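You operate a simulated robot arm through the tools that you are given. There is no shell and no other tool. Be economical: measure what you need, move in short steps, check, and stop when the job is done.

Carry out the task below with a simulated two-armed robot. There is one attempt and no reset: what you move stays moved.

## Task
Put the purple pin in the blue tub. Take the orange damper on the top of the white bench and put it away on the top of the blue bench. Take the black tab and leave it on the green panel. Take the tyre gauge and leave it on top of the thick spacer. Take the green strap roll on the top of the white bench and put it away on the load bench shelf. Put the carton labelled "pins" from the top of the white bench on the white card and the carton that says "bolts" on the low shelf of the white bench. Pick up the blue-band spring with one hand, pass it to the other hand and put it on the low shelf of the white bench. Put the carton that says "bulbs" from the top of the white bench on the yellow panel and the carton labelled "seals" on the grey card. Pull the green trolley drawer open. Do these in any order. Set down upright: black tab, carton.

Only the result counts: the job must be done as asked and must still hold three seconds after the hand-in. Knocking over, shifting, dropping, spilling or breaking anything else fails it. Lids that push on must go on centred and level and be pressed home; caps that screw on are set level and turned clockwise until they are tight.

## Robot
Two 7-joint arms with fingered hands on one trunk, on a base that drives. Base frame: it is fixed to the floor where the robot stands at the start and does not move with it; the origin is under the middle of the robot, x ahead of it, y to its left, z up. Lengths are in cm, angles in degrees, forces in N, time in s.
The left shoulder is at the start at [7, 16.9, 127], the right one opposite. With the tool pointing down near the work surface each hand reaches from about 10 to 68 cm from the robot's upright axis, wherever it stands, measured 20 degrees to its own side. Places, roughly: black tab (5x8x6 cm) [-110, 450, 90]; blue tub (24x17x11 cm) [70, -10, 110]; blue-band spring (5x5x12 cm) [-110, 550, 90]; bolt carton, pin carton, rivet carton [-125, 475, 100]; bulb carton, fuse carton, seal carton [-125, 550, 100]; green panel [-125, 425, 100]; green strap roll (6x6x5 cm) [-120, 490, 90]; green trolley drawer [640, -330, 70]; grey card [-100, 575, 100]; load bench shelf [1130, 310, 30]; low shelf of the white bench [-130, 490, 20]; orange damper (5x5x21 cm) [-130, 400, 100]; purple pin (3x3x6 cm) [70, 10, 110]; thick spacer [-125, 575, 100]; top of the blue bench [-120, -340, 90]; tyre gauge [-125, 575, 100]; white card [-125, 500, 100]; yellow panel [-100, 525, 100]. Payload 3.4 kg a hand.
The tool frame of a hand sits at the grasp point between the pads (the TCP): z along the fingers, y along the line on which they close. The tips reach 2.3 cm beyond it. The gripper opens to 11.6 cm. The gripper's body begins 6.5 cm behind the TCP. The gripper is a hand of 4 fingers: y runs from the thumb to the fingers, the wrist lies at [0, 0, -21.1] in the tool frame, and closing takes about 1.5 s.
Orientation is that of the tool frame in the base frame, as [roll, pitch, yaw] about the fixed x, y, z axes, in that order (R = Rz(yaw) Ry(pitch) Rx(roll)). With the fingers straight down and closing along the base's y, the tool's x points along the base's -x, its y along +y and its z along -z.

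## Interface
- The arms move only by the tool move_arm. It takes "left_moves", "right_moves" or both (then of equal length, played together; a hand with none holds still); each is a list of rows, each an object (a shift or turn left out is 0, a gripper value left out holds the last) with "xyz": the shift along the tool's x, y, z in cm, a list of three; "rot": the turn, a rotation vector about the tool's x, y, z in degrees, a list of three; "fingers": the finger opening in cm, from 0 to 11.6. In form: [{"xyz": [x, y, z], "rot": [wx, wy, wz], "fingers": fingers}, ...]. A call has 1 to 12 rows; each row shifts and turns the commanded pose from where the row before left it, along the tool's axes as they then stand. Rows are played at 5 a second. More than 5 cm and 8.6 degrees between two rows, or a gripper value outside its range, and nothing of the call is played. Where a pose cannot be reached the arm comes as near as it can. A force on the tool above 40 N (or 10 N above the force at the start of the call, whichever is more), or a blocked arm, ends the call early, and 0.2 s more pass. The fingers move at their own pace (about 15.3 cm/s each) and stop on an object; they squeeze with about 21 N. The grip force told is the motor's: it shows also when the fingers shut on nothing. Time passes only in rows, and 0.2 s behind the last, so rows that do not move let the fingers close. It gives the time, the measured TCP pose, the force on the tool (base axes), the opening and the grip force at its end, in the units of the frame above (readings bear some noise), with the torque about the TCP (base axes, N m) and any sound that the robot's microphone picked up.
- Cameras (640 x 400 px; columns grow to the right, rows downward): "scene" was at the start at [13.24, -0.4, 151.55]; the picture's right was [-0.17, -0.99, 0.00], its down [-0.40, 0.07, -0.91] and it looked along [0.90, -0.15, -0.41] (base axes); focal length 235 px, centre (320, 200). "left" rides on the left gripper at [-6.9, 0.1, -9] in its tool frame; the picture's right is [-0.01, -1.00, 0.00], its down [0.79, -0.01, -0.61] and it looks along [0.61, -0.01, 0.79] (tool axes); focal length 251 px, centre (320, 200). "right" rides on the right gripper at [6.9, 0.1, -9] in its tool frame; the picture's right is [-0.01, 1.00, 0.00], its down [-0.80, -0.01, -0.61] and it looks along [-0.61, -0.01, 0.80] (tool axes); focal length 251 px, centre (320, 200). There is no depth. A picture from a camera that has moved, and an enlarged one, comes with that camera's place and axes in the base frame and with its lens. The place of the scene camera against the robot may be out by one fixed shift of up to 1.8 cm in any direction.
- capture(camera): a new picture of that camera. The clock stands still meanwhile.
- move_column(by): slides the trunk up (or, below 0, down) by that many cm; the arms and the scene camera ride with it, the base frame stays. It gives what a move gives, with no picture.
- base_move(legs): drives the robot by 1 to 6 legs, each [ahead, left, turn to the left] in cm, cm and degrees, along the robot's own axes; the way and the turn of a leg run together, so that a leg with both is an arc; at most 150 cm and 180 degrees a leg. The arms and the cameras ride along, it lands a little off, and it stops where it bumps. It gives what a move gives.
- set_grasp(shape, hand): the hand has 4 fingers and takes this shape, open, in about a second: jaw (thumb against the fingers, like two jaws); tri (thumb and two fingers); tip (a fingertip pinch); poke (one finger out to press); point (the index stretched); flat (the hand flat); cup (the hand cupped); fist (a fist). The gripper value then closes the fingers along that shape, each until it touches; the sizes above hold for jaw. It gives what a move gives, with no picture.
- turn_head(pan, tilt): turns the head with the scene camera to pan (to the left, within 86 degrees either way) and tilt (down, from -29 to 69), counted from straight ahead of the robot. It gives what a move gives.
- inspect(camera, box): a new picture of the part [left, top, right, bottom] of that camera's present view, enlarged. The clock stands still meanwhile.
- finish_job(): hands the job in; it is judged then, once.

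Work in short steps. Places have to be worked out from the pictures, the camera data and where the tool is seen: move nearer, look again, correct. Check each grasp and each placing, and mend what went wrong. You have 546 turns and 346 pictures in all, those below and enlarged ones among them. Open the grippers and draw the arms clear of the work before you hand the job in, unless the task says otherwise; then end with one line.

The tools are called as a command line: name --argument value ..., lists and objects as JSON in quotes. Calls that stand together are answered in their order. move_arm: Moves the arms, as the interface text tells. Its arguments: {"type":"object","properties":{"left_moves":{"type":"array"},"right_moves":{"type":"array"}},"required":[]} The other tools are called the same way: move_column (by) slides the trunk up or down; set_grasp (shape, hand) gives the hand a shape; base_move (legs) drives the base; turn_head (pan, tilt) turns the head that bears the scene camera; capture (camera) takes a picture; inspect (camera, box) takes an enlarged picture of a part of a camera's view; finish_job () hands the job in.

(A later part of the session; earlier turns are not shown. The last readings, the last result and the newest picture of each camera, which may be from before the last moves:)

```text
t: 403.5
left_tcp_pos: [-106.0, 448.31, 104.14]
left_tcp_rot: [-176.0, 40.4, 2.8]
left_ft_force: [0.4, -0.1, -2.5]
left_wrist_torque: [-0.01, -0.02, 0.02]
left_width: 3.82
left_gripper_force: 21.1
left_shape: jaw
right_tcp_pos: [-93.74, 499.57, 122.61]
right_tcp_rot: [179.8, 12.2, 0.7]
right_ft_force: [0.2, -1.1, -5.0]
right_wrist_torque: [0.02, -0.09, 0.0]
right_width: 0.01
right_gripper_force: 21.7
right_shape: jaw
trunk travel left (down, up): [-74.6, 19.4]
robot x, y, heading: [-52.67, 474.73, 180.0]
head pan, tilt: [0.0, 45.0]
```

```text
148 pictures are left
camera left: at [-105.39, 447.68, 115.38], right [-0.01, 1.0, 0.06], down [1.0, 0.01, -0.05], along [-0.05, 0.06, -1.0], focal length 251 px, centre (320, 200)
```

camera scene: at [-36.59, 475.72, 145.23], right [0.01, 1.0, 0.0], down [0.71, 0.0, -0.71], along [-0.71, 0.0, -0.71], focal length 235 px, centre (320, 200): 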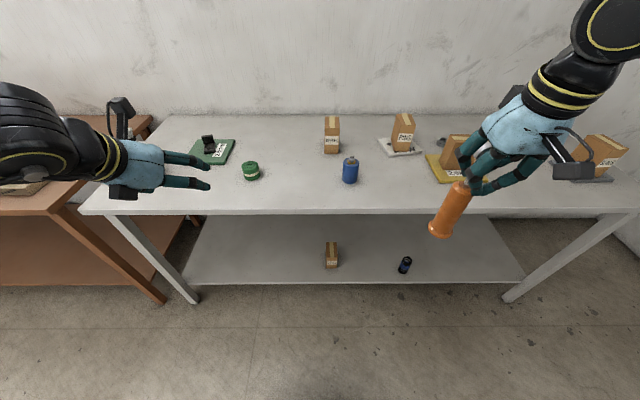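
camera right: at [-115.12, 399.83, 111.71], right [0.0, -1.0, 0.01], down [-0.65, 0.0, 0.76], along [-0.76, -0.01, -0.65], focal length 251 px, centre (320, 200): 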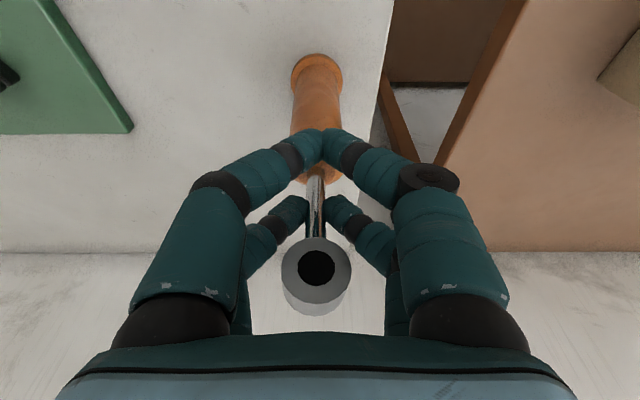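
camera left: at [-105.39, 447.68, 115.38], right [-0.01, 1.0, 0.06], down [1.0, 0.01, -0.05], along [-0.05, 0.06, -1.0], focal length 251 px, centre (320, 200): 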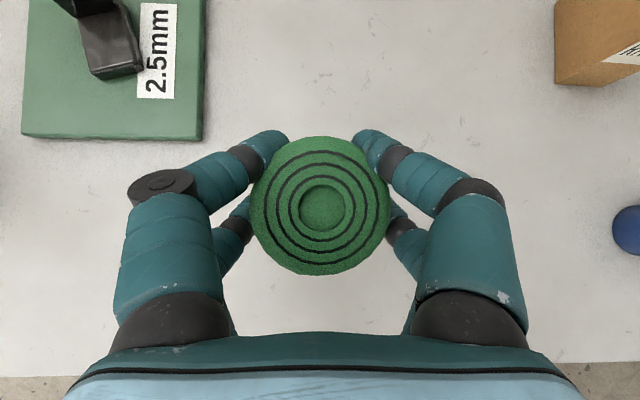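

Both items are in hand. I'll back away and take a last look at the bench.

base_move --legs '[[-44, 0, 0]]'

move_arm --left_moves '[{"xyz": [3, 0.5, -2.5]}, {"xyz": [3, 0.5, -2.5]}, {"xyz": [3, 0.5, -2.5]}, {"xyz": [3, 0.5, -2.5]}, {}]'

turn_head --pan 0 --tilt 30

capture --camera "scene"

capture --camera "right"

```text
t: 406.1
left_tcp_pos: [-62.06, 448.19, 104.01]
left_tcp_rot: [-176.0, 40.3, 2.8]
left_ft_force: [0.5, -0.3, -2.2]
left_wrist_torque: [0.02, 0.01, -0.03]
left_width: 3.8
left_gripper_force: 20.8
left_shape: jaw
right_tcp_pos: [-49.72, 499.47, 122.57]
right_tcp_rot: [179.8, 12.1, 0.7]
right_ft_force: [-0.4, 0.8, -4.5]
right_wrist_torque: [-0.03, -0.06, -0.01]
right_width: 0.01
right_gripper_force: 20.6
right_shape: jaw
trunk travel left (down, up): [-74.6, 19.4]
robot x, y, heading: [-8.17, 474.61, 179.8]
head pan, tilt: [0.0, 45.0]
```

```text
t: 407.4
left_tcp_pos: [-51.19, 445.28, 102.91]
left_tcp_rot: [-176.0, 40.3, 2.8]
left_ft_force: [0.0, -0.6, -1.7]
left_wrist_torque: [0.03, -0.02, -0.02]
left_width: 3.76
left_gripper_force: 21.4
left_shape: jaw
left hand out of reach, approached as far as the arm can: row 3, 4
right_tcp_pos: [-49.61, 499.43, 122.52]
right_tcp_rot: [179.9, 12.0, 0.7]
right_ft_force: [0.1, -0.6, -4.3]
right_wrist_torque: [0.0, -0.09, -0.03]
right_width: 0.02
right_gripper_force: 20.9
right_shape: jaw
trunk travel left (down, up): [-74.6, 19.4]
robot x, y, heading: [-8.13, 474.76, 180.0]
head pan, tilt: [0.0, 45.0]
```

```text
t: 408.1
left_tcp_pos: [-51.16, 445.34, 103.0]
left_tcp_rot: [-176.1, 40.2, 2.8]
left_ft_force: [0.0, 0.0, -2.1]
left_wrist_torque: [-0.01, 0.0, 0.0]
left_width: 3.78
left_gripper_force: 21.3
left_shape: jaw
right_tcp_pos: [-49.56, 499.44, 122.59]
right_tcp_rot: [179.8, 12.1, 0.8]
right_ft_force: [0.2, -0.3, -2.9]
right_wrist_torque: [-0.05, -0.09, -0.03]
right_width: 0.0
right_gripper_force: 20.5
right_shape: jaw
trunk travel left (down, up): [-74.6, 19.4]
robot x, y, heading: [-8.21, 474.11, 180.0]
head pan, tilt: [0.0, 30.0]
```

```text
147 pictures are left
camera scene: at [-23.25, 475.63, 147.48], right [0.0, 1.0, 0.0], down [0.5, 0.0, -0.87], along [-0.87, 0.0, -0.5], focal length 235 px, centre (320, 200)
```

scene: 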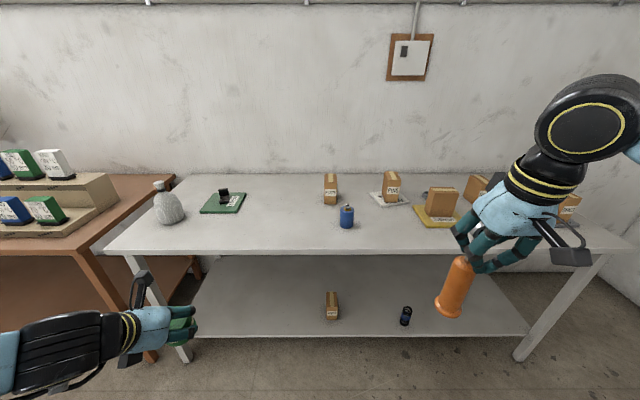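

```text
146 pictures are left
camera right: at [-40.85, 499.45, 129.92], right [0.0, -1.0, 0.01], down [-0.65, 0.0, 0.76], along [-0.76, -0.01, -0.65], focal length 251 px, centre (320, 200)
```

right: 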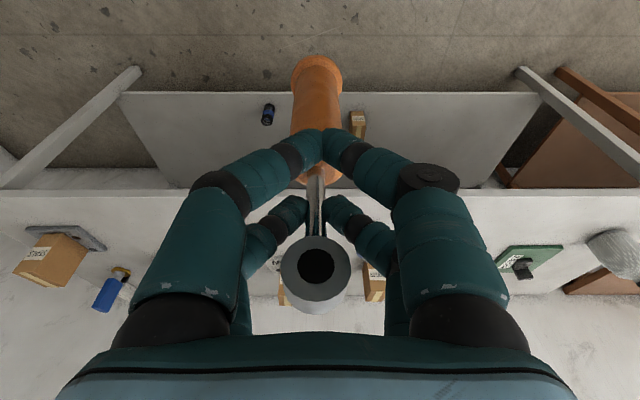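

Everything on the bench looks right. I'll turn to face -y and drive down the corridor to y ≈ 150, then look.

base_move --legs '[[0, 0, 90], [145, 6, 0], [145, 2, 0], [30, 0, 0]]'

turn_head --pan 0 --tilt 22

capture --camera "scene"

```text
t: 427.6
left_tcp_pos: [25.63, 111.49, 102.95]
left_tcp_rot: [-176.0, 40.4, 92.0]
left_ft_force: [-0.2, -0.7, -2.2]
left_wrist_torque: [0.02, -0.02, -0.02]
left_width: 3.74
left_gripper_force: 21.7
left_shape: jaw
right_tcp_pos: [-28.62, 113.9, 122.56]
right_tcp_rot: [179.7, 12.2, 89.9]
right_ft_force: [-0.8, 0.4, -4.2]
right_wrist_torque: [0.06, -0.02, -0.02]
right_width: 0.01
right_gripper_force: 20.7
right_shape: jaw
trunk travel left (down, up): [-74.6, 19.4]
robot x, y, heading: [-2.84, 154.69, -90.9]
head pan, tilt: [0.0, 30.0]
```

```text
t: 428.3
left_tcp_pos: [25.59, 111.39, 103.01]
left_tcp_rot: [-176.0, 40.3, 92.1]
left_ft_force: [0.5, 0.1, -1.6]
left_wrist_torque: [-0.01, 0.02, 0.03]
left_width: 3.76
left_gripper_force: 21.0
left_shape: jaw
right_tcp_pos: [-28.54, 113.66, 122.54]
right_tcp_rot: [179.8, 12.2, 89.9]
right_ft_force: [-0.4, 0.0, -4.1]
right_wrist_torque: [0.05, -0.01, 0.01]
right_width: 0.0
right_gripper_force: 20.8
right_shape: jaw
trunk travel left (down, up): [-74.6, 19.4]
robot x, y, heading: [-2.97, 154.45, -90.8]
head pan, tilt: [0.0, 22.0]
```

```text
145 pictures are left
camera scene: at [-4.09, 141.48, 148.76], right [-1.0, 0.02, 0.0], down [0.01, 0.38, -0.93], along [-0.02, -0.93, -0.38], focal length 235 px, centre (320, 200)
```

scene: 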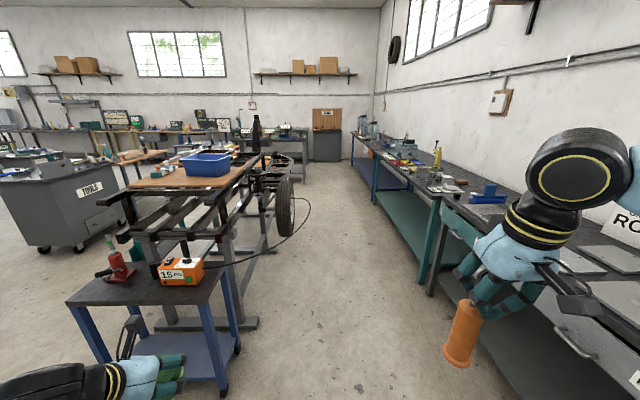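

The corridor continues between the chassis (x > 20) and the right-hand benches (x < -70). I'll shift right 15 cm and drive on to y ≈ -120.

base_move --legs '[[0, -16, 0], [140, 0, 0], [135, 0, 0]]'

capture --camera "scene"

```text
t: 442.8
left_tcp_pos: [5.43, -166.17, 103.04]
left_tcp_rot: [-176.0, 40.3, 91.8]
left_ft_force: [-0.2, 0.1, -2.2]
left_wrist_torque: [-0.03, 0.01, 0.01]
left_width: 3.74
left_gripper_force: 20.8
left_shape: jaw
right_tcp_pos: [-48.61, -163.6, 122.55]
right_tcp_rot: [179.8, 12.2, 89.7]
right_ft_force: [0.1, 0.1, -4.0]
right_wrist_torque: [0.11, -0.03, 0.0]
right_width: 0.0
right_gripper_force: 21.1
right_shape: jaw
trunk travel left (down, up): [-74.6, 19.4]
robot x, y, heading: [-23.05, -123.02, -91.3]
head pan, tilt: [0.0, 22.0]
```

```text
144 pictures are left
camera scene: at [-24.19, -135.98, 148.77], right [-1.0, 0.02, 0.0], down [0.01, 0.37, -0.93], along [-0.02, -0.93, -0.38], focal length 235 px, centre (320, 200)
```

scene: 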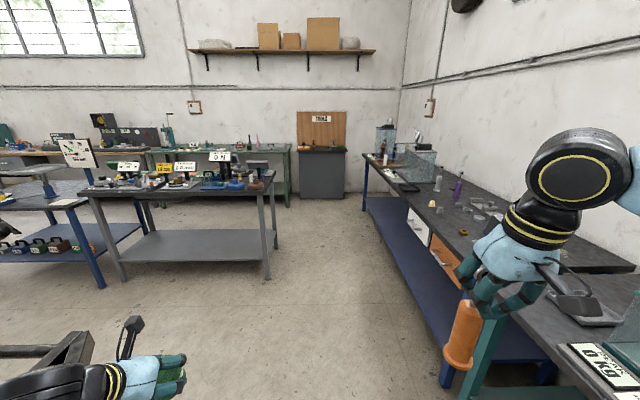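

The blue bench's front edge is at x ≈ -79. I'll drive to y ≈ -245, turn right to face it and look at its top.

base_move --legs '[[122, 0, 0], [0, 0, -89]]'

turn_head --pan 40 --tilt 30

capture --camera "scene"

```text
t: 452.8
left_tcp_pos: [-70.2, -273.95, 102.93]
left_tcp_rot: [-176.1, 40.3, 1.5]
left_ft_force: [1.1, 0.8, -1.3]
left_wrist_torque: [0.0, 0.01, -0.01]
left_width: 3.73
left_gripper_force: 20.7
left_shape: jaw
right_tcp_pos: [-67.27, -219.98, 122.62]
right_tcp_rot: [179.9, 12.1, -0.7]
right_ft_force: [0.7, -0.3, -3.7]
right_wrist_torque: [-0.03, -0.09, 0.02]
right_width: 0.0
right_gripper_force: 21.3
right_shape: jaw
trunk travel left (down, up): [-74.6, 19.4]
robot x, y, heading: [-26.65, -246.09, 178.4]
head pan, tilt: [0.0, 22.0]
```

```text
t: 453.9
left_tcp_pos: [-70.23, -274.12, 102.86]
left_tcp_rot: [-176.0, 40.3, 1.4]
left_ft_force: [-0.5, 0.5, -2.1]
left_wrist_torque: [-0.04, 0.01, 0.0]
left_width: 3.73
left_gripper_force: 21.2
left_shape: jaw
right_tcp_pos: [-67.31, -219.94, 122.58]
right_tcp_rot: [179.9, 12.1, -0.7]
right_ft_force: [0.1, 0.7, -3.3]
right_wrist_torque: [-0.01, -0.11, 0.01]
right_width: 0.0
right_gripper_force: 21.2
right_shape: jaw
trunk travel left (down, up): [-74.6, 19.4]
robot x, y, heading: [-26.34, -246.18, 178.3]
head pan, tilt: [40.0, 30.0]
```

```text
143 pictures are left
camera scene: at [-39.65, -250.26, 147.49], right [-0.62, 0.78, 0.0], down [0.39, 0.31, -0.87], along [-0.68, -0.54, -0.5], focal length 235 px, centre (320, 200)
```

scene: 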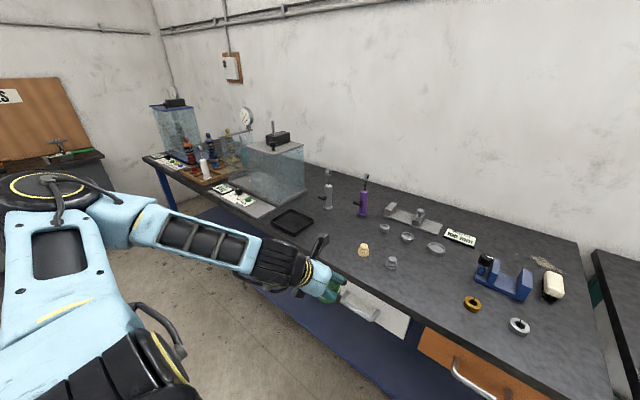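

The bench top has free space around (-103, -256). I'll strafe left 35 cm, drive ahead 22 cm, then check from the right camera.

base_move --legs '[[0, 35, 0], [22, 0, 0]]'

turn_head --pan 0 --tilt 45

capture --camera "scene"

capture --camera "right"

```text
t: 457.4
left_tcp_pos: [-93.25, -308.35, 103.04]
left_tcp_rot: [-175.9, 40.5, 1.3]
left_ft_force: [0.2, 0.3, -1.8]
left_wrist_torque: [-0.01, 0.01, 0.01]
left_width: 3.73
left_gripper_force: 20.8
left_shape: jaw
right_tcp_pos: [-90.05, -254.33, 122.56]
right_tcp_rot: [179.9, 12.2, -0.8]
right_ft_force: [0.9, -0.1, -4.5]
right_wrist_torque: [-0.02, -0.14, 0.02]
right_width: 0.0
right_gripper_force: 21.5
right_shape: jaw
trunk travel left (down, up): [-74.6, 19.4]
robot x, y, heading: [-49.27, -279.92, 178.2]
head pan, tilt: [40.0, 30.0]
```

```text
t: 458.5
left_tcp_pos: [-93.36, -308.27, 102.99]
left_tcp_rot: [-176.0, 40.3, 1.3]
left_ft_force: [0.0, 0.3, -1.3]
left_wrist_torque: [0.0, 0.03, 0.0]
left_width: 3.71
left_gripper_force: 20.7
left_shape: jaw
right_tcp_pos: [-90.16, -254.19, 122.5]
right_tcp_rot: [179.8, 12.0, -0.8]
right_ft_force: [0.6, -0.9, -3.0]
right_wrist_torque: [0.0, -0.05, -0.03]
right_width: 0.0
right_gripper_force: 21.1
right_shape: jaw
trunk travel left (down, up): [-74.6, 19.4]
robot x, y, heading: [-49.55, -280.12, 178.1]
head pan, tilt: [0.0, 45.0]
```

```text
142 pictures are left
camera scene: at [-63.68, -278.8, 145.24], right [0.03, 1.0, 0.0], down [0.71, -0.02, -0.71], along [-0.71, 0.02, -0.71], focal length 235 px, centre (320, 200)
```

scene: 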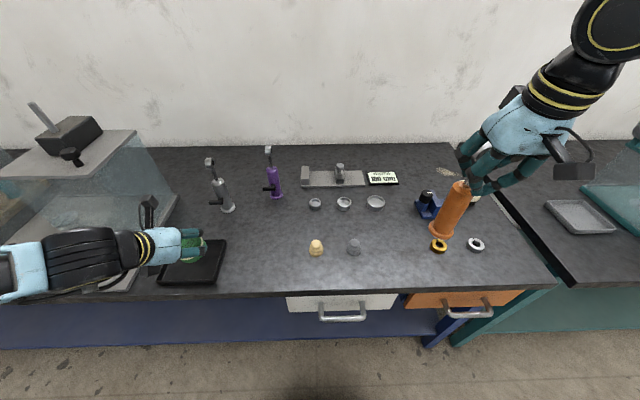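

```text
141 pictures are left
camera right: at [-81.52, -254.48, 129.93], right [-0.02, -1.0, 0.01], down [-0.65, 0.02, 0.76], along [-0.76, 0.01, -0.65], focal length 251 px, centre (320, 200)
```

right: 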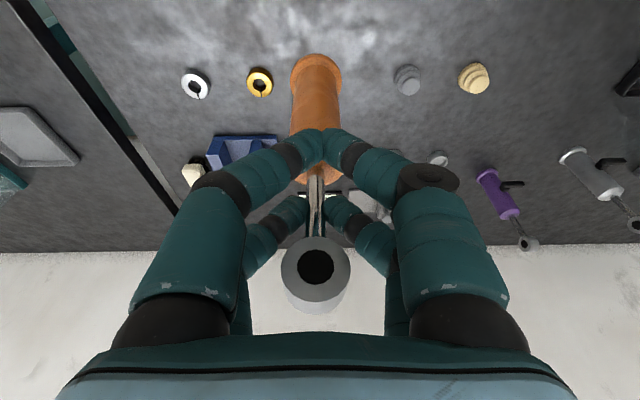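

Other dampers stand here too. I'll place it between the orange ring and the grey knob at about (-100, -257).

move_arm --right_moves '[{"xyz": [-3.9, 1.4, 0.85]}, {"xyz": [-3.9, 1.4, 0.85]}, {"xyz": [0.63, 0, 2.93]}, {"xyz": [0.63, 0, 2.93]}, {"xyz": [0.63, 0, 2.93]}, {"xyz": [0.63, 0, 2.93]}, {}]'

capture --camera "right"

capture --camera "scene"

```text
t: 460.1
left_tcp_pos: [-93.44, -308.36, 102.98]
left_tcp_rot: [-175.9, 40.3, 1.2]
left_ft_force: [0.6, -1.2, -1.8]
left_wrist_torque: [-0.01, 0.0, -0.01]
left_width: 3.72
left_gripper_force: 20.9
left_shape: jaw
right_tcp_pos: [-98.17, -257.07, 110.47]
right_tcp_rot: [179.9, 12.0, -0.9]
right_ft_force: [-0.2, -0.5, -4.9]
right_wrist_torque: [0.01, -0.08, 0.01]
right_width: 0.0
right_gripper_force: 21.1
right_shape: jaw
trunk travel left (down, up): [-74.6, 19.4]
robot x, y, heading: [-49.62, -280.42, 178.4]
head pan, tilt: [0.0, 45.0]
```

```text
140 pictures are left
camera right: at [-89.49, -257.21, 117.85], right [-0.02, -1.0, 0.01], down [-0.65, 0.02, 0.76], along [-0.76, 0.01, -0.65], focal length 251 px, centre (320, 200)
```

right: 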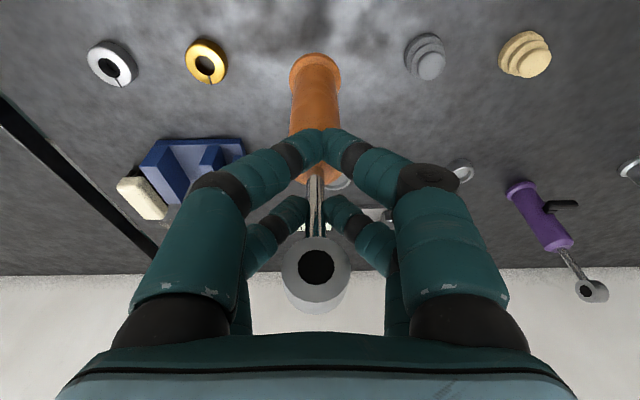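

```text
139 pictures are left
camera scene: at [-63.75, -278.81, 145.23], right [0.03, 1.0, 0.0], down [0.71, -0.02, -0.71], along [-0.71, 0.02, -0.71], focal length 235 px, centre (320, 200)
```

scene: 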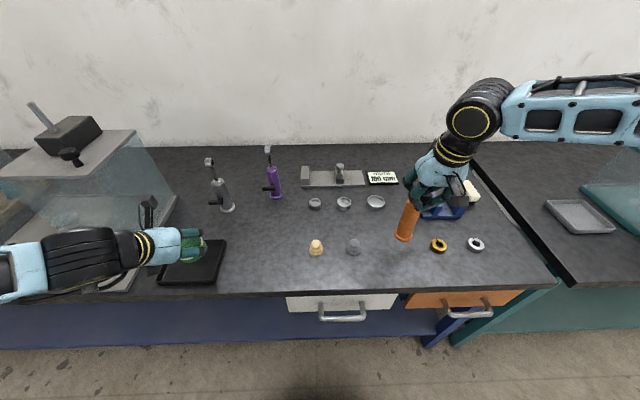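

move_arm --right_moves '[{"xyz": [0.42, 0, 1.95]}, {"xyz": [0.21, 0, 0.98]}, {"xyz": [0.1, 0, 0.4]}, {"xyz": [0.08, 0, 0.3]}, {"xyz": [0.08, 0, 0.3]}, {}]'

inspect --camera "scene" --box '[340, 130, 520, 270]'

```text
t: 461.5
left_tcp_pos: [-93.43, -308.35, 102.98]
left_tcp_rot: [-176.0, 40.3, 1.2]
left_ft_force: [0.5, -0.1, -1.6]
left_wrist_torque: [0.01, 0.01, -0.01]
left_width: 3.72
left_gripper_force: 21.3
left_shape: jaw
right_tcp_pos: [-98.23, -257.1, 106.46]
right_tcp_rot: [179.8, 12.0, -0.8]
right_ft_force: [0.4, -0.3, -3.9]
right_wrist_torque: [-0.02, -0.07, 0.05]
right_width: 0.02
right_gripper_force: 21.3
right_shape: jaw
trunk travel left (down, up): [-74.6, 19.4]
robot x, y, heading: [-49.34, -280.69, 178.8]
head pan, tilt: [0.0, 45.0]
```

```text
2.86 times, centred on (430, 200) of scene
camera zoom: at [-63.76, -278.8, 145.23], right [0.03, 1.0, 0.0], down [0.71, -0.02, -0.71], along [-0.71, 0.02, -0.71], focal length 672 px, centre (6, 200)
```

zoom: 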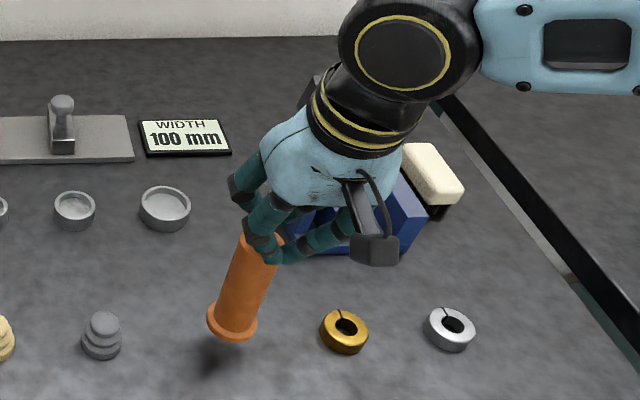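

move_arm --right_moves '[{"xyz": [0.1, 0, 0.5]}, {"xyz": [0.1, 0, 0.5]}, {"xyz": [0.08, 0, 0.3]}, {"xyz": [0.08, 0, 0.3]}, {"xyz": [0.08, 0, 0.3]}, {"xyz": [0.08, 0, 0.3]}, {}]'

```text
t: 463.1
left_tcp_pos: [-93.44, -308.29, 102.98]
left_tcp_rot: [-175.9, 40.3, 1.3]
left_ft_force: [0.0, 0.2, -1.1]
left_wrist_torque: [-0.02, -0.01, -0.01]
left_width: 3.72
left_gripper_force: 21.1
left_shape: jaw
right_tcp_pos: [-98.2, -257.01, 104.24]
right_tcp_rot: [179.8, 12.0, -0.8]
right_ft_force: [-0.3, 0.0, -4.0]
right_wrist_torque: [-0.05, -0.08, -0.03]
right_width: 0.0
right_gripper_force: 21.3
right_shape: jaw
trunk travel left (down, up): [-74.6, 19.4]
robot x, y, heading: [-49.71, -280.27, 178.4]
head pan, tilt: [0.0, 45.0]
```

move_arm --right_moves '[{"xyz": [0.08, 0, 0.3]}, {"xyz": [0.08, 0, 0.3]}, {"xyz": [0.08, 0, 0.3]}, {"xyz": [0.08, 0, 0.3]}, {}]'

inspect --camera "scene" --box '[340, 130, 520, 270]'

```text
t: 464.3
left_tcp_pos: [-93.34, -308.41, 103.08]
left_tcp_rot: [-175.9, 40.3, 1.3]
left_ft_force: [0.4, 0.4, -1.4]
left_wrist_torque: [-0.01, -0.02, 0.03]
left_width: 3.69
left_gripper_force: 21.2
left_shape: jaw
right_tcp_pos: [-98.07, -257.04, 103.13]
right_tcp_rot: [179.8, 12.0, -0.8]
right_ft_force: [-1.4, -0.6, -2.9]
right_wrist_torque: [-0.04, -0.07, 0.03]
right_width: 0.0
right_gripper_force: 21.2
right_shape: jaw
trunk travel left (down, up): [-74.6, 19.4]
robot x, y, heading: [-49.67, -280.5, 178.2]
head pan, tilt: [0.0, 45.0]
```

```text
2.86 times, centred on (430, 200) of scene
camera zoom: at [-63.77, -278.8, 145.23], right [0.03, 1.0, 0.0], down [0.71, -0.02, -0.71], along [-0.71, 0.02, -0.71], focal length 672 px, centre (6, 200)
```

zoom: 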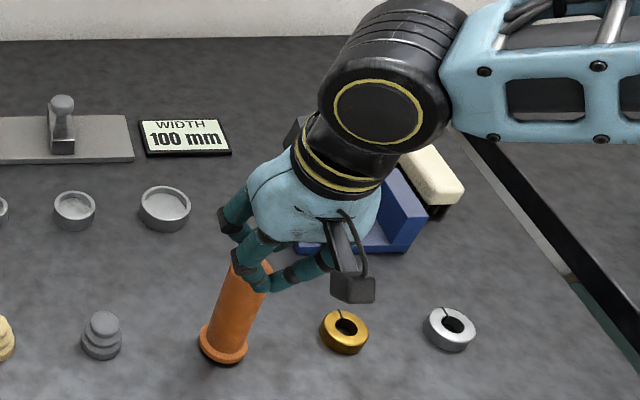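

Nearly down; the shadow has closed. A few more small steps.

move_arm --right_moves '[{"xyz": [0.05, 0, 0.2]}, {}, {"xyz": [0.05, 0, 0.2]}, {}, {"xyz": [0.05, 0, 0.2]}, {}]'

```text
t: 465.7
left_tcp_pos: [-93.33, -308.4, 103.16]
left_tcp_rot: [-175.8, 40.3, 1.3]
left_ft_force: [-0.2, -0.2, -1.4]
left_wrist_torque: [-0.03, 0.0, 0.01]
left_width: 3.74
left_gripper_force: 20.9
left_shape: jaw
right_tcp_pos: [-98.07, -257.07, 102.41]
right_tcp_rot: [179.8, 12.2, -0.8]
right_ft_force: [-0.6, 0.9, 1.2]
right_wrist_torque: [0.02, 0.02, 0.0]
right_width: 0.0
right_gripper_force: 21.0
right_shape: jaw
trunk travel left (down, up): [-74.6, 19.4]
robot x, y, heading: [-49.86, -280.29, 178.3]
head pan, tilt: [0.0, 45.0]
```

The weight is off the hand, so the damper stands on the bench. I'll open and raise straight up.

move_arm --right_moves '[{"fingers": 3}, {}, {"fingers": 7}, {}, {}, {}]'

inspect --camera "scene" --box '[340, 130, 520, 270]'

capture --camera "right"

```text
t: 467.1
left_tcp_pos: [-93.36, -308.34, 102.94]
left_tcp_rot: [-175.9, 40.3, 1.2]
left_ft_force: [-0.3, 0.5, -1.0]
left_wrist_torque: [-0.01, 0.0, -0.02]
left_width: 3.71
left_gripper_force: 21.8
left_shape: jaw
right_tcp_pos: [-98.12, -256.95, 102.41]
right_tcp_rot: [179.8, 12.1, -0.8]
right_ft_force: [0.5, -0.9, -0.1]
right_wrist_torque: [0.0, -0.01, -0.02]
right_width: 6.94
right_gripper_force: 0.1
right_shape: jaw
trunk travel left (down, up): [-74.6, 19.4]
robot x, y, heading: [-49.72, -280.34, 178.3]
head pan, tilt: [0.0, 45.0]
```

```text
2.86 times, centred on (430, 200) of scene
camera zoom: at [-63.7, -278.83, 145.23], right [0.03, 1.0, 0.0], down [0.71, -0.02, -0.71], along [-0.71, 0.02, -0.71], focal length 672 px, centre (6, 200)
```

zoom: 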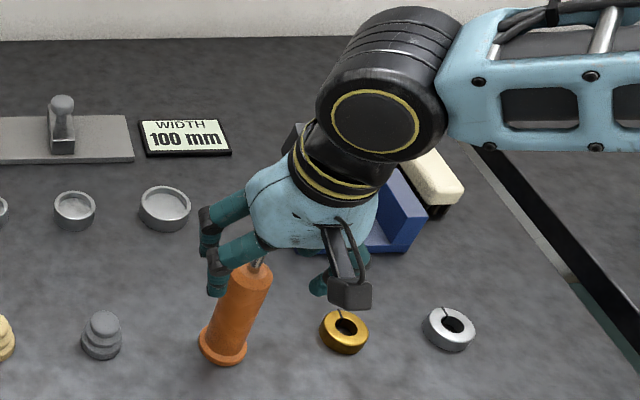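

```text
135 pictures are left
camera right: at [-89.37, -257.27, 109.77], right [-0.02, -1.0, 0.01], down [-0.65, 0.02, 0.76], along [-0.76, 0.01, -0.65], focal length 251 px, centre (320, 200)
```

right: 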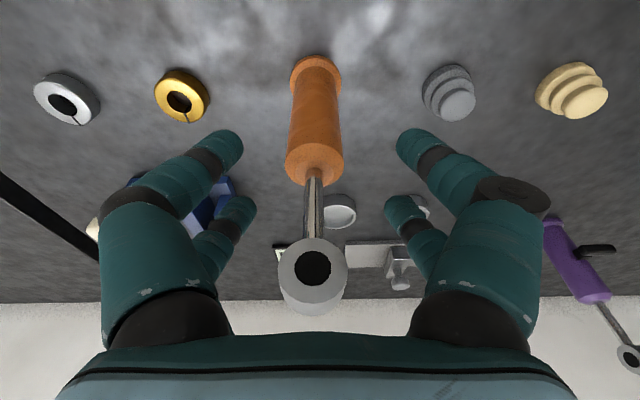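

The damper stands. I'll raise the right hand and back away.

move_arm --right_moves '[{"xyz": [-0.4, 0, -3]}, {"xyz": [-0.6, 0, -3.5]}, {"xyz": [-0.6, 0, -3.5]}, {"xyz": [0, 0, -4]}, {"xyz": [3, 0, -3]}, {"xyz": [3, 0, 0]}, {}]'

base_move --legs '[[-22, 0, 0]]'

capture --camera "scene"

```text
t: 468.7
left_tcp_pos: [-93.34, -308.43, 102.94]
left_tcp_rot: [-175.9, 40.3, 1.3]
left_ft_force: [-0.3, -0.4, -2.8]
left_wrist_torque: [0.0, 0.0, 0.03]
left_width: 3.69
left_gripper_force: 21.1
left_shape: jaw
right_tcp_pos: [-90.19, -257.18, 118.08]
right_tcp_rot: [179.8, 12.1, -0.8]
right_ft_force: [-0.4, 0.0, 1.3]
right_wrist_torque: [0.01, 0.02, 0.01]
right_width: 6.94
right_gripper_force: 0.0
right_shape: jaw
trunk travel left (down, up): [-74.6, 19.4]
robot x, y, heading: [-49.7, -280.28, 178.2]
head pan, tilt: [0.0, 45.0]
```

```text
t: 470.4
left_tcp_pos: [-71.19, -309.06, 102.96]
left_tcp_rot: [-175.9, 40.2, 1.3]
left_ft_force: [0.4, -0.6, -1.7]
left_wrist_torque: [-0.03, 0.0, 0.01]
left_width: 3.72
left_gripper_force: 21.2
left_shape: jaw
right_tcp_pos: [-68.19, -257.84, 118.07]
right_tcp_rot: [179.8, 12.2, -0.8]
right_ft_force: [-0.1, -0.2, 0.0]
right_wrist_torque: [-0.02, -0.01, 0.02]
right_width: 6.93
right_gripper_force: 0.2
right_shape: jaw
trunk travel left (down, up): [-74.6, 19.4]
robot x, y, heading: [-27.57, -281.02, 178.3]
head pan, tilt: [0.0, 45.0]
```

```text
134 pictures are left
camera scene: at [-41.78, -279.49, 145.21], right [0.03, 1.0, 0.0], down [0.71, -0.02, -0.71], along [-0.71, 0.02, -0.71], focal length 235 px, centre (320, 200)
```

scene: 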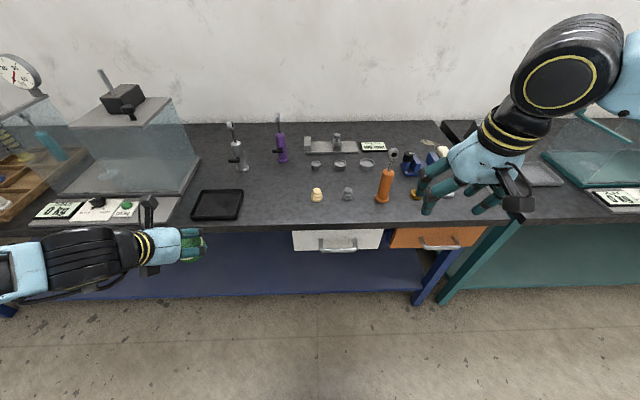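

The damper is put away. Next is the green trolley drawer at (640, -330). I'll move to y ≈ -225, turn around to face +x, and look for a path.

base_move --legs '[[0, -55, 0], [0, 0, 90], [0, 0, 90]]'

turn_head --pan 0 --tilt 15

capture --camera "scene"

```text
t: 481.2
left_tcp_pos: [18.28, -198.62, 102.97]
left_tcp_rot: [-175.9, 40.3, -179.2]
left_ft_force: [-0.1, -0.4, -2.5]
left_wrist_torque: [0.01, -0.03, 0.01]
left_width: 3.67
left_gripper_force: 20.8
left_shape: jaw
right_tcp_pos: [14.7, -249.85, 118.13]
right_tcp_rot: [179.8, 12.1, 178.6]
right_ft_force: [-0.3, 0.5, -0.2]
right_wrist_torque: [0.01, 0.01, 0.01]
right_width: 6.91
right_gripper_force: 0.1
right_shape: jaw
trunk travel left (down, up): [-74.6, 19.4]
robot x, y, heading: [-25.56, -226.33, -2.2]
head pan, tilt: [0.0, 45.0]
```

```text
t: 482.1
left_tcp_pos: [18.22, -198.58, 103.04]
left_tcp_rot: [-175.8, 40.3, -179.3]
left_ft_force: [0.3, 0.2, -1.3]
left_wrist_torque: [-0.04, 0.01, 0.0]
left_width: 3.65
left_gripper_force: 20.7
left_shape: jaw
right_tcp_pos: [14.49, -249.81, 118.12]
right_tcp_rot: [179.7, 12.1, 178.7]
right_ft_force: [0.0, 0.2, 0.3]
right_wrist_torque: [0.02, 0.0, 0.0]
right_width: 6.95
right_gripper_force: 0.0
right_shape: jaw
trunk travel left (down, up): [-74.6, 19.4]
robot x, y, heading: [-25.88, -226.35, -2.3]
head pan, tilt: [0.0, 15.0]
```

```text
133 pictures are left
camera scene: at [-12.24, -225.6, 149.91], right [-0.04, -1.0, 0.0], down [-0.26, 0.01, -0.97], along [0.96, -0.04, -0.26], focal length 235 px, centre (320, 200)
```

scene: 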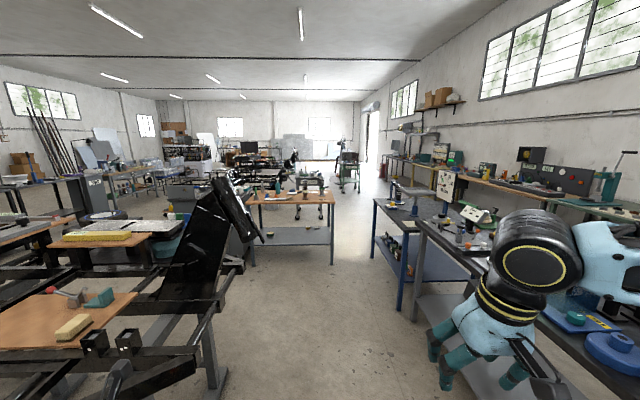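

The gap ahead between the orange-top and blue tables looks too narrow (~48 cm). I'll check the route north of the chassis: drive back up the corridor to y ≈ 110 and look along +x.

base_move --legs '[[0, 0, 92], [145, 0, 0], [145, 0, 0], [50, 0, 0], [0, 0, -85]]'

capture --camera "scene"

```text
t: 506.2
left_tcp_pos: [24.69, 145.88, 102.91]
left_tcp_rot: [-175.9, 40.3, -174.0]
left_ft_force: [0.7, 0.4, -1.6]
left_wrist_torque: [0.0, -0.01, -0.02]
left_width: 3.63
left_gripper_force: 20.5
left_shape: jaw
right_tcp_pos: [25.73, 94.55, 118.12]
right_tcp_rot: [179.9, 12.2, -176.1]
right_ft_force: [0.5, -0.8, 0.2]
right_wrist_torque: [0.0, 0.0, 0.0]
right_width: 6.94
right_gripper_force: 0.0
right_shape: jaw
trunk travel left (down, up): [-74.6, 19.4]
robot x, y, heading: [-16.36, 114.59, 2.9]
head pan, tilt: [0.0, 15.0]
```

```text
132 pictures are left
camera scene: at [-3.08, 116.36, 149.91], right [0.05, -1.0, 0.0], down [-0.26, -0.01, -0.97], along [0.96, 0.05, -0.26], focal length 235 px, centre (320, 200)
```

scene: 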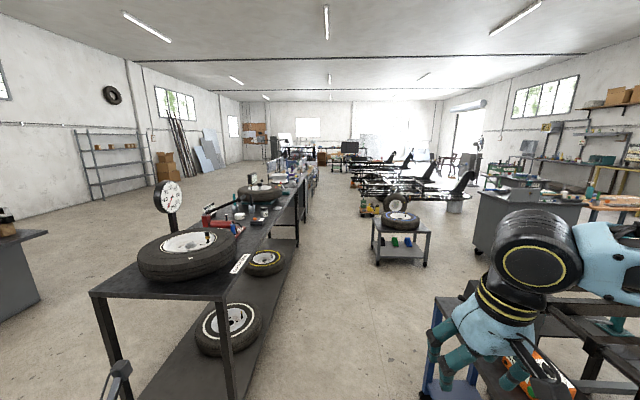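

There's a clear aisle along y ≈ 105 between the tyre tables and the tyre cart. I'll drive along it to x ≈ 330.

base_move --legs '[[0, -8, -3], [145, 0, 0], [145, 0, 0], [60, 0, 0]]'

capture --camera "scene"

```text
t: 524.0
left_tcp_pos: [377.54, 138.12, 103.04]
left_tcp_rot: [-175.9, 40.5, -176.1]
left_ft_force: [-0.5, 0.9, -1.1]
left_wrist_torque: [-0.02, 0.0, 0.04]
left_width: 3.6
left_gripper_force: 21.6
left_shape: jaw
right_tcp_pos: [376.83, 86.87, 118.15]
right_tcp_rot: [179.8, 12.1, -178.2]
right_ft_force: [0.4, -0.1, 1.1]
right_wrist_torque: [0.04, 0.04, 0.02]
right_width: 6.96
right_gripper_force: 0.0
right_shape: jaw
trunk travel left (down, up): [-74.6, 19.4]
robot x, y, heading: [334.97, 108.07, 1.0]
head pan, tilt: [0.0, 15.0]
```

```text
131 pictures are left
camera scene: at [348.73, 109.6, 149.93], right [0.02, -1.0, 0.0], down [-0.26, 0.0, -0.97], along [0.97, 0.01, -0.26], focal length 235 px, centre (320, 200)
```

scene: 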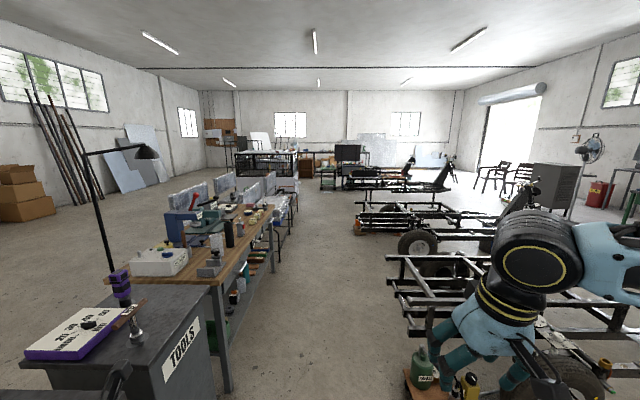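

I'll look to the right for a way south towards (640, -330).

turn_head --pan -55 --tilt 15

capture --camera "scene"

turn_head --pan -86 --tilt 20

capture --camera "scene"

```text
t: 525.2
left_tcp_pos: [377.7, 138.12, 102.97]
left_tcp_rot: [-176.0, 40.3, -176.1]
left_ft_force: [0.1, -0.3, -2.2]
left_wrist_torque: [-0.02, -0.02, -0.02]
left_width: 3.64
left_gripper_force: 21.1
left_shape: jaw
right_tcp_pos: [376.95, 86.88, 118.06]
right_tcp_rot: [179.8, 12.0, -178.2]
right_ft_force: [0.0, 0.3, -0.7]
right_wrist_torque: [0.01, -0.03, 0.01]
right_width: 6.94
right_gripper_force: 0.0
right_shape: jaw
trunk travel left (down, up): [-74.6, 19.4]
robot x, y, heading: [335.0, 107.82, 0.8]
head pan, tilt: [-55.0, 15.0]
```

```text
130 pictures are left
camera scene: at [344.97, 101.89, 149.92], right [-0.81, -0.59, 0.0], down [-0.15, 0.21, -0.97], along [0.57, -0.78, -0.26], focal length 235 px, centre (320, 200)
```

scene: 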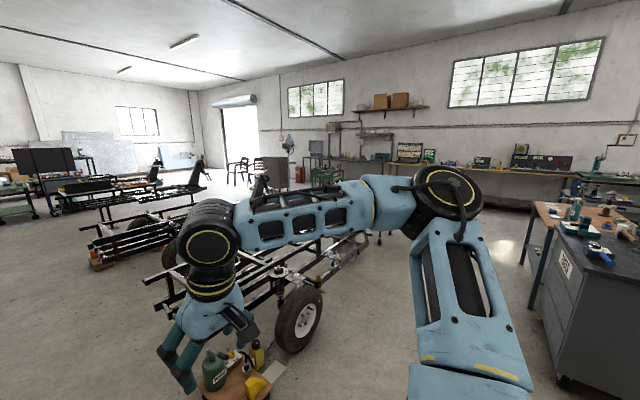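

```text
t: 526.1
left_tcp_pos: [377.63, 138.21, 103.09]
left_tcp_rot: [-175.9, 40.3, -176.1]
left_ft_force: [-0.3, 0.1, -1.4]
left_wrist_torque: [0.02, 0.01, 0.01]
left_width: 3.63
left_gripper_force: 21.0
left_shape: jaw
right_tcp_pos: [376.89, 86.78, 118.16]
right_tcp_rot: [179.8, 12.1, -178.1]
right_ft_force: [-0.4, 0.6, 0.0]
right_wrist_torque: [-0.01, 0.03, 0.01]
right_width: 6.94
right_gripper_force: 0.0
right_shape: jaw
trunk travel left (down, up): [-74.6, 19.4]
robot x, y, heading: [335.42, 108.56, 0.9]
head pan, tilt: [-85.9, 20.0]
```

```text
129 pictures are left
camera scene: at [340.29, 100.18, 149.11], right [-1.0, -0.09, 0.0], down [-0.03, 0.34, -0.94], along [0.08, -0.94, -0.34], focal length 235 px, centre (320, 200)
```

scene: 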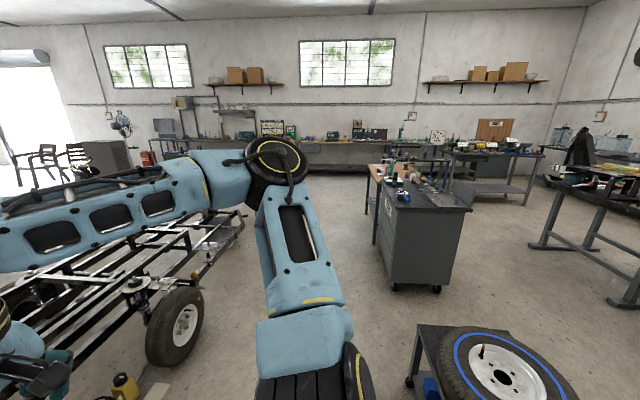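

There's a way south at x ≈ 360 between the first kart (x > 420) and the cart and cabinet (x < 300). I'll turn to face -y and take it to y ≈ -200.

base_move --legs '[[0, 0, -91], [0, 22, 0], [145, 0, 0], [145, 0, 0]]'

turn_head --pan 0 --tilt 18

capture --camera "scene"

turn_head --pan 70 --tilt 18

capture --camera "scene"

```text
t: 545.3
left_tcp_pos: [387.96, -224.43, 103.05]
left_tcp_rot: [-175.9, 40.4, 93.5]
left_ft_force: [0.7, -0.9, -2.6]
left_wrist_torque: [-0.01, -0.02, -0.03]
left_width: 3.59
left_gripper_force: 21.1
left_shape: jaw
right_tcp_pos: [336.52, -223.27, 118.14]
right_tcp_rot: [179.8, 12.0, 91.3]
right_ft_force: [-1.4, -0.5, 0.3]
right_wrist_torque: [0.01, -0.03, 0.0]
right_width: 6.97
right_gripper_force: 0.1
right_shape: jaw
trunk travel left (down, up): [-74.6, 19.4]
robot x, y, heading: [358.77, -181.94, -89.6]
head pan, tilt: [-85.9, 20.0]
```

```text
t: 546.9
left_tcp_pos: [387.96, -224.52, 103.07]
left_tcp_rot: [-175.9, 40.3, 93.6]
left_ft_force: [-0.5, -0.7, -2.1]
left_wrist_torque: [0.02, 0.05, -0.01]
left_width: 3.59
left_gripper_force: 20.7
left_shape: jaw
right_tcp_pos: [336.59, -223.3, 118.0]
right_tcp_rot: [179.8, 12.1, 91.3]
right_ft_force: [0.0, 0.1, -0.2]
right_wrist_torque: [0.03, -0.01, 0.0]
right_width: 6.95
right_gripper_force: 0.1
right_shape: jaw
trunk travel left (down, up): [-74.6, 19.4]
robot x, y, heading: [358.36, -181.83, -89.7]
head pan, tilt: [0.0, 18.0]
```

```text
128 pictures are left
camera scene: at [357.51, -195.13, 149.43], right [-1.0, -0.01, 0.0], down [0.0, 0.31, -0.95], along [0.01, -0.95, -0.31], focal length 235 px, centre (320, 200)
```

scene: 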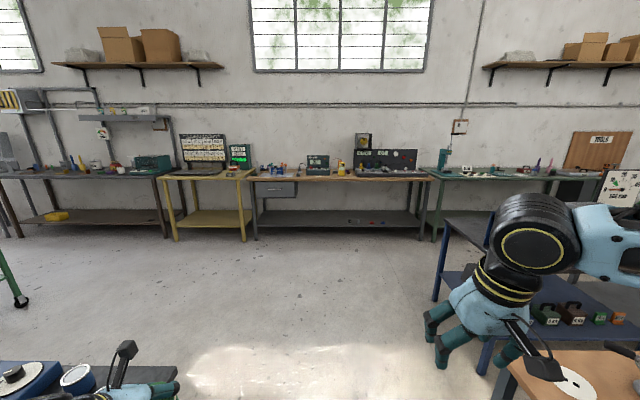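

```text
t: 548.3
left_tcp_pos: [387.99, -224.57, 103.03]
left_tcp_rot: [-175.9, 40.3, 93.5]
left_ft_force: [-0.3, -0.2, -2.2]
left_wrist_torque: [0.01, -0.02, 0.01]
left_width: 3.59
left_gripper_force: 21.2
left_shape: jaw
right_tcp_pos: [336.68, -223.22, 118.14]
right_tcp_rot: [179.8, 12.1, 91.4]
right_ft_force: [0.9, -0.5, 0.6]
right_wrist_torque: [0.0, 0.01, 0.01]
right_width: 6.95
right_gripper_force: 0.1
right_shape: jaw
trunk travel left (down, up): [-74.6, 19.4]
robot x, y, heading: [358.06, -181.8, -89.4]
head pan, tilt: [70.0, 18.0]
```

```text
127 pictures are left
camera scene: at [366.24, -188.94, 149.43], right [-0.34, -0.94, 0.0], down [-0.29, 0.1, -0.95], along [0.9, -0.32, -0.31], focal length 235 px, centre (320, 200)
```

scene: 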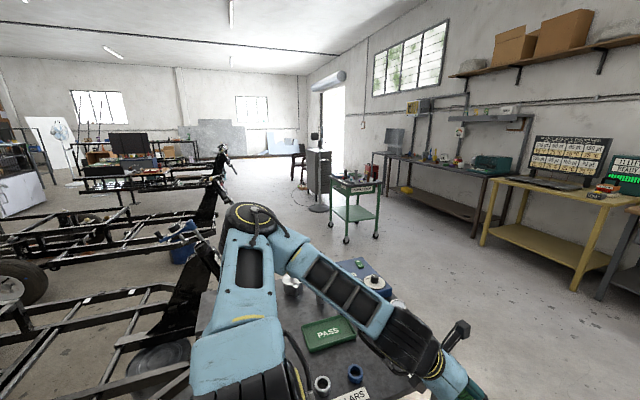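

The green trolley stands near (630, -325). I'll zoom in on it.

inspect --camera "scene" --box '[310, 140, 410, 250]'

```text
3.64 times, centred on (360, 195) of scene
camera zoom: at [366.24, -188.94, 149.43], right [-0.34, -0.94, 0.0], down [-0.29, 0.1, -0.95], along [0.9, -0.32, -0.31], focal length 855 px, centre (174, 218)
```

zoom: 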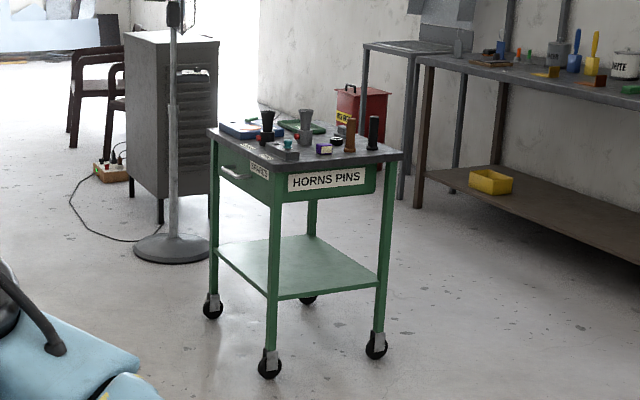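

The drawer front, with a bar handle, faces +y at about (650, -316, 66); the trolley spans x 623–678, y -318 to -363. I'll go round the table, turning to +x at y ≈ -292 and driving to x ≈ 490.

base_move --legs '[[110, 0, 0], [0, 0, 90], [135, 0, 0]]'

turn_head --pan 0 --tilt 25

capture --camera "scene"

```text
t: 564.2
left_tcp_pos: [536.36, -259.73, 102.95]
left_tcp_rot: [-175.8, 40.3, -175.9]
left_ft_force: [0.5, -0.1, -1.2]
left_wrist_torque: [0.02, 0.01, 0.04]
left_width: 3.58
left_gripper_force: 21.6
left_shape: jaw
right_tcp_pos: [535.72, -311.03, 118.24]
right_tcp_rot: [179.8, 12.1, -178.0]
right_ft_force: [0.0, 0.3, -0.1]
right_wrist_torque: [0.0, 0.03, -0.03]
right_width: 6.93
right_gripper_force: 0.0
right_shape: jaw
trunk travel left (down, up): [-74.6, 19.4]
robot x, y, heading: [494.05, -290.06, 1.1]
head pan, tilt: [70.0, 18.0]
```

```text
t: 565.6
left_tcp_pos: [536.43, -259.8, 102.94]
left_tcp_rot: [-176.0, 40.3, -175.9]
left_ft_force: [0.2, -0.6, -2.1]
left_wrist_torque: [0.0, 0.01, 0.03]
left_width: 3.59
left_gripper_force: 21.5
left_shape: jaw
right_tcp_pos: [535.72, -311.03, 118.1]
right_tcp_rot: [179.8, 12.1, -178.0]
right_ft_force: [-0.2, -1.0, 0.0]
right_wrist_torque: [0.01, 0.0, 0.01]
right_width: 6.97
right_gripper_force: 0.1
right_shape: jaw
trunk travel left (down, up): [-74.6, 19.4]
robot x, y, heading: [494.1, -289.56, 1.2]
head pan, tilt: [0.0, 25.0]
```

```text
125 pictures are left
camera scene: at [507.5, -288.36, 148.29], right [0.02, -1.0, 0.0], down [-0.42, -0.01, -0.91], along [0.91, 0.02, -0.42], focal length 235 px, centre (320, 200)
```

scene: 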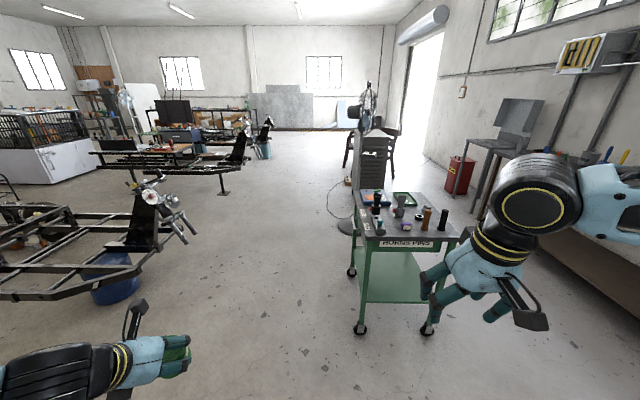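

base_move --legs '[[0, 60, 0], [145, 0, 0], [9, 0, 0], [0, 0, -90]]'

turn_head --pan 0 --tilt 35

capture --camera "scene"

```text
t: 580.2
left_tcp_pos: [675.67, -269.07, 102.93]
left_tcp_rot: [-175.9, 40.2, 94.4]
left_ft_force: [-0.4, -0.6, -2.2]
left_wrist_torque: [-0.01, -0.02, 0.06]
left_width: 3.57
left_gripper_force: 20.4
left_shape: jaw
right_tcp_pos: [624.34, -268.72, 118.05]
right_tcp_rot: [179.8, 12.1, 92.3]
right_ft_force: [-0.5, 0.3, -0.2]
right_wrist_torque: [0.01, -0.01, -0.05]
right_width: 6.96
right_gripper_force: 0.0
right_shape: jaw
trunk travel left (down, up): [-74.6, 19.4]
robot x, y, heading: [645.2, -227.2, -88.3]
head pan, tilt: [0.0, 25.0]
```

```text
t: 580.9
left_tcp_pos: [675.6, -269.02, 103.05]
left_tcp_rot: [-175.9, 40.2, 94.4]
left_ft_force: [0.1, -0.3, -1.8]
left_wrist_torque: [-0.02, -0.01, -0.03]
left_width: 3.56
left_gripper_force: 20.5
left_shape: jaw
right_tcp_pos: [624.41, -268.67, 118.13]
right_tcp_rot: [179.8, 12.0, 92.4]
right_ft_force: [-0.4, 0.2, 0.7]
right_wrist_torque: [-0.02, 0.01, -0.02]
right_width: 6.96
right_gripper_force: 0.1
right_shape: jaw
trunk travel left (down, up): [-74.6, 19.4]
robot x, y, heading: [645.14, -227.02, -88.5]
head pan, tilt: [0.0, 35.0]
```

```text
124 pictures are left
camera scene: at [644.77, -239.65, 146.72], right [-1.0, -0.02, 0.0], down [-0.01, 0.57, -0.82], along [0.02, -0.82, -0.57], focal length 235 px, centre (320, 200)
```

scene: 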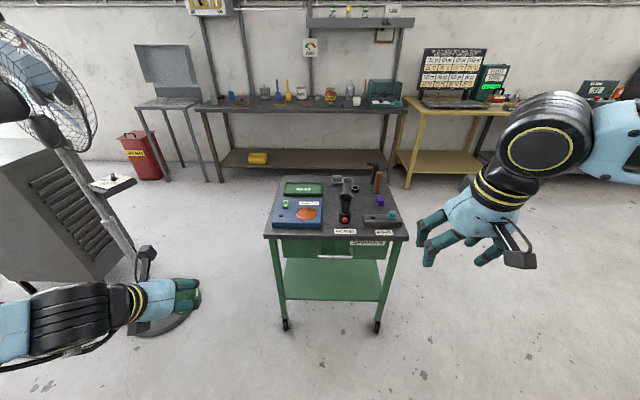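

inspect --camera "scene" --box '[250, 210, 420, 330]'

```text
3.33 times, centred on (335, 270) of scene
camera zoom: at [644.77, -239.65, 146.72], right [-1.0, -0.02, 0.0], down [-0.01, 0.57, -0.82], along [0.02, -0.82, -0.57], focal length 784 px, centre (270, -33)
```

zoom: 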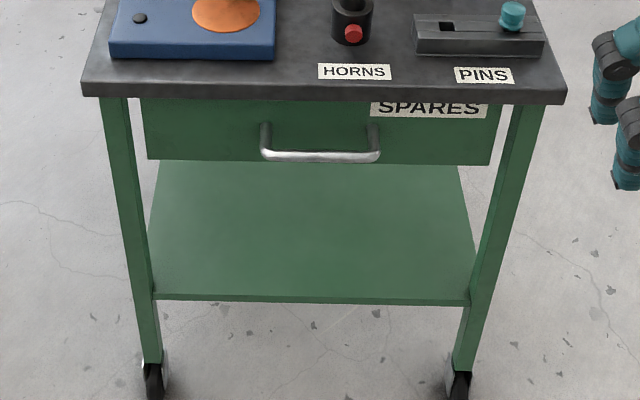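

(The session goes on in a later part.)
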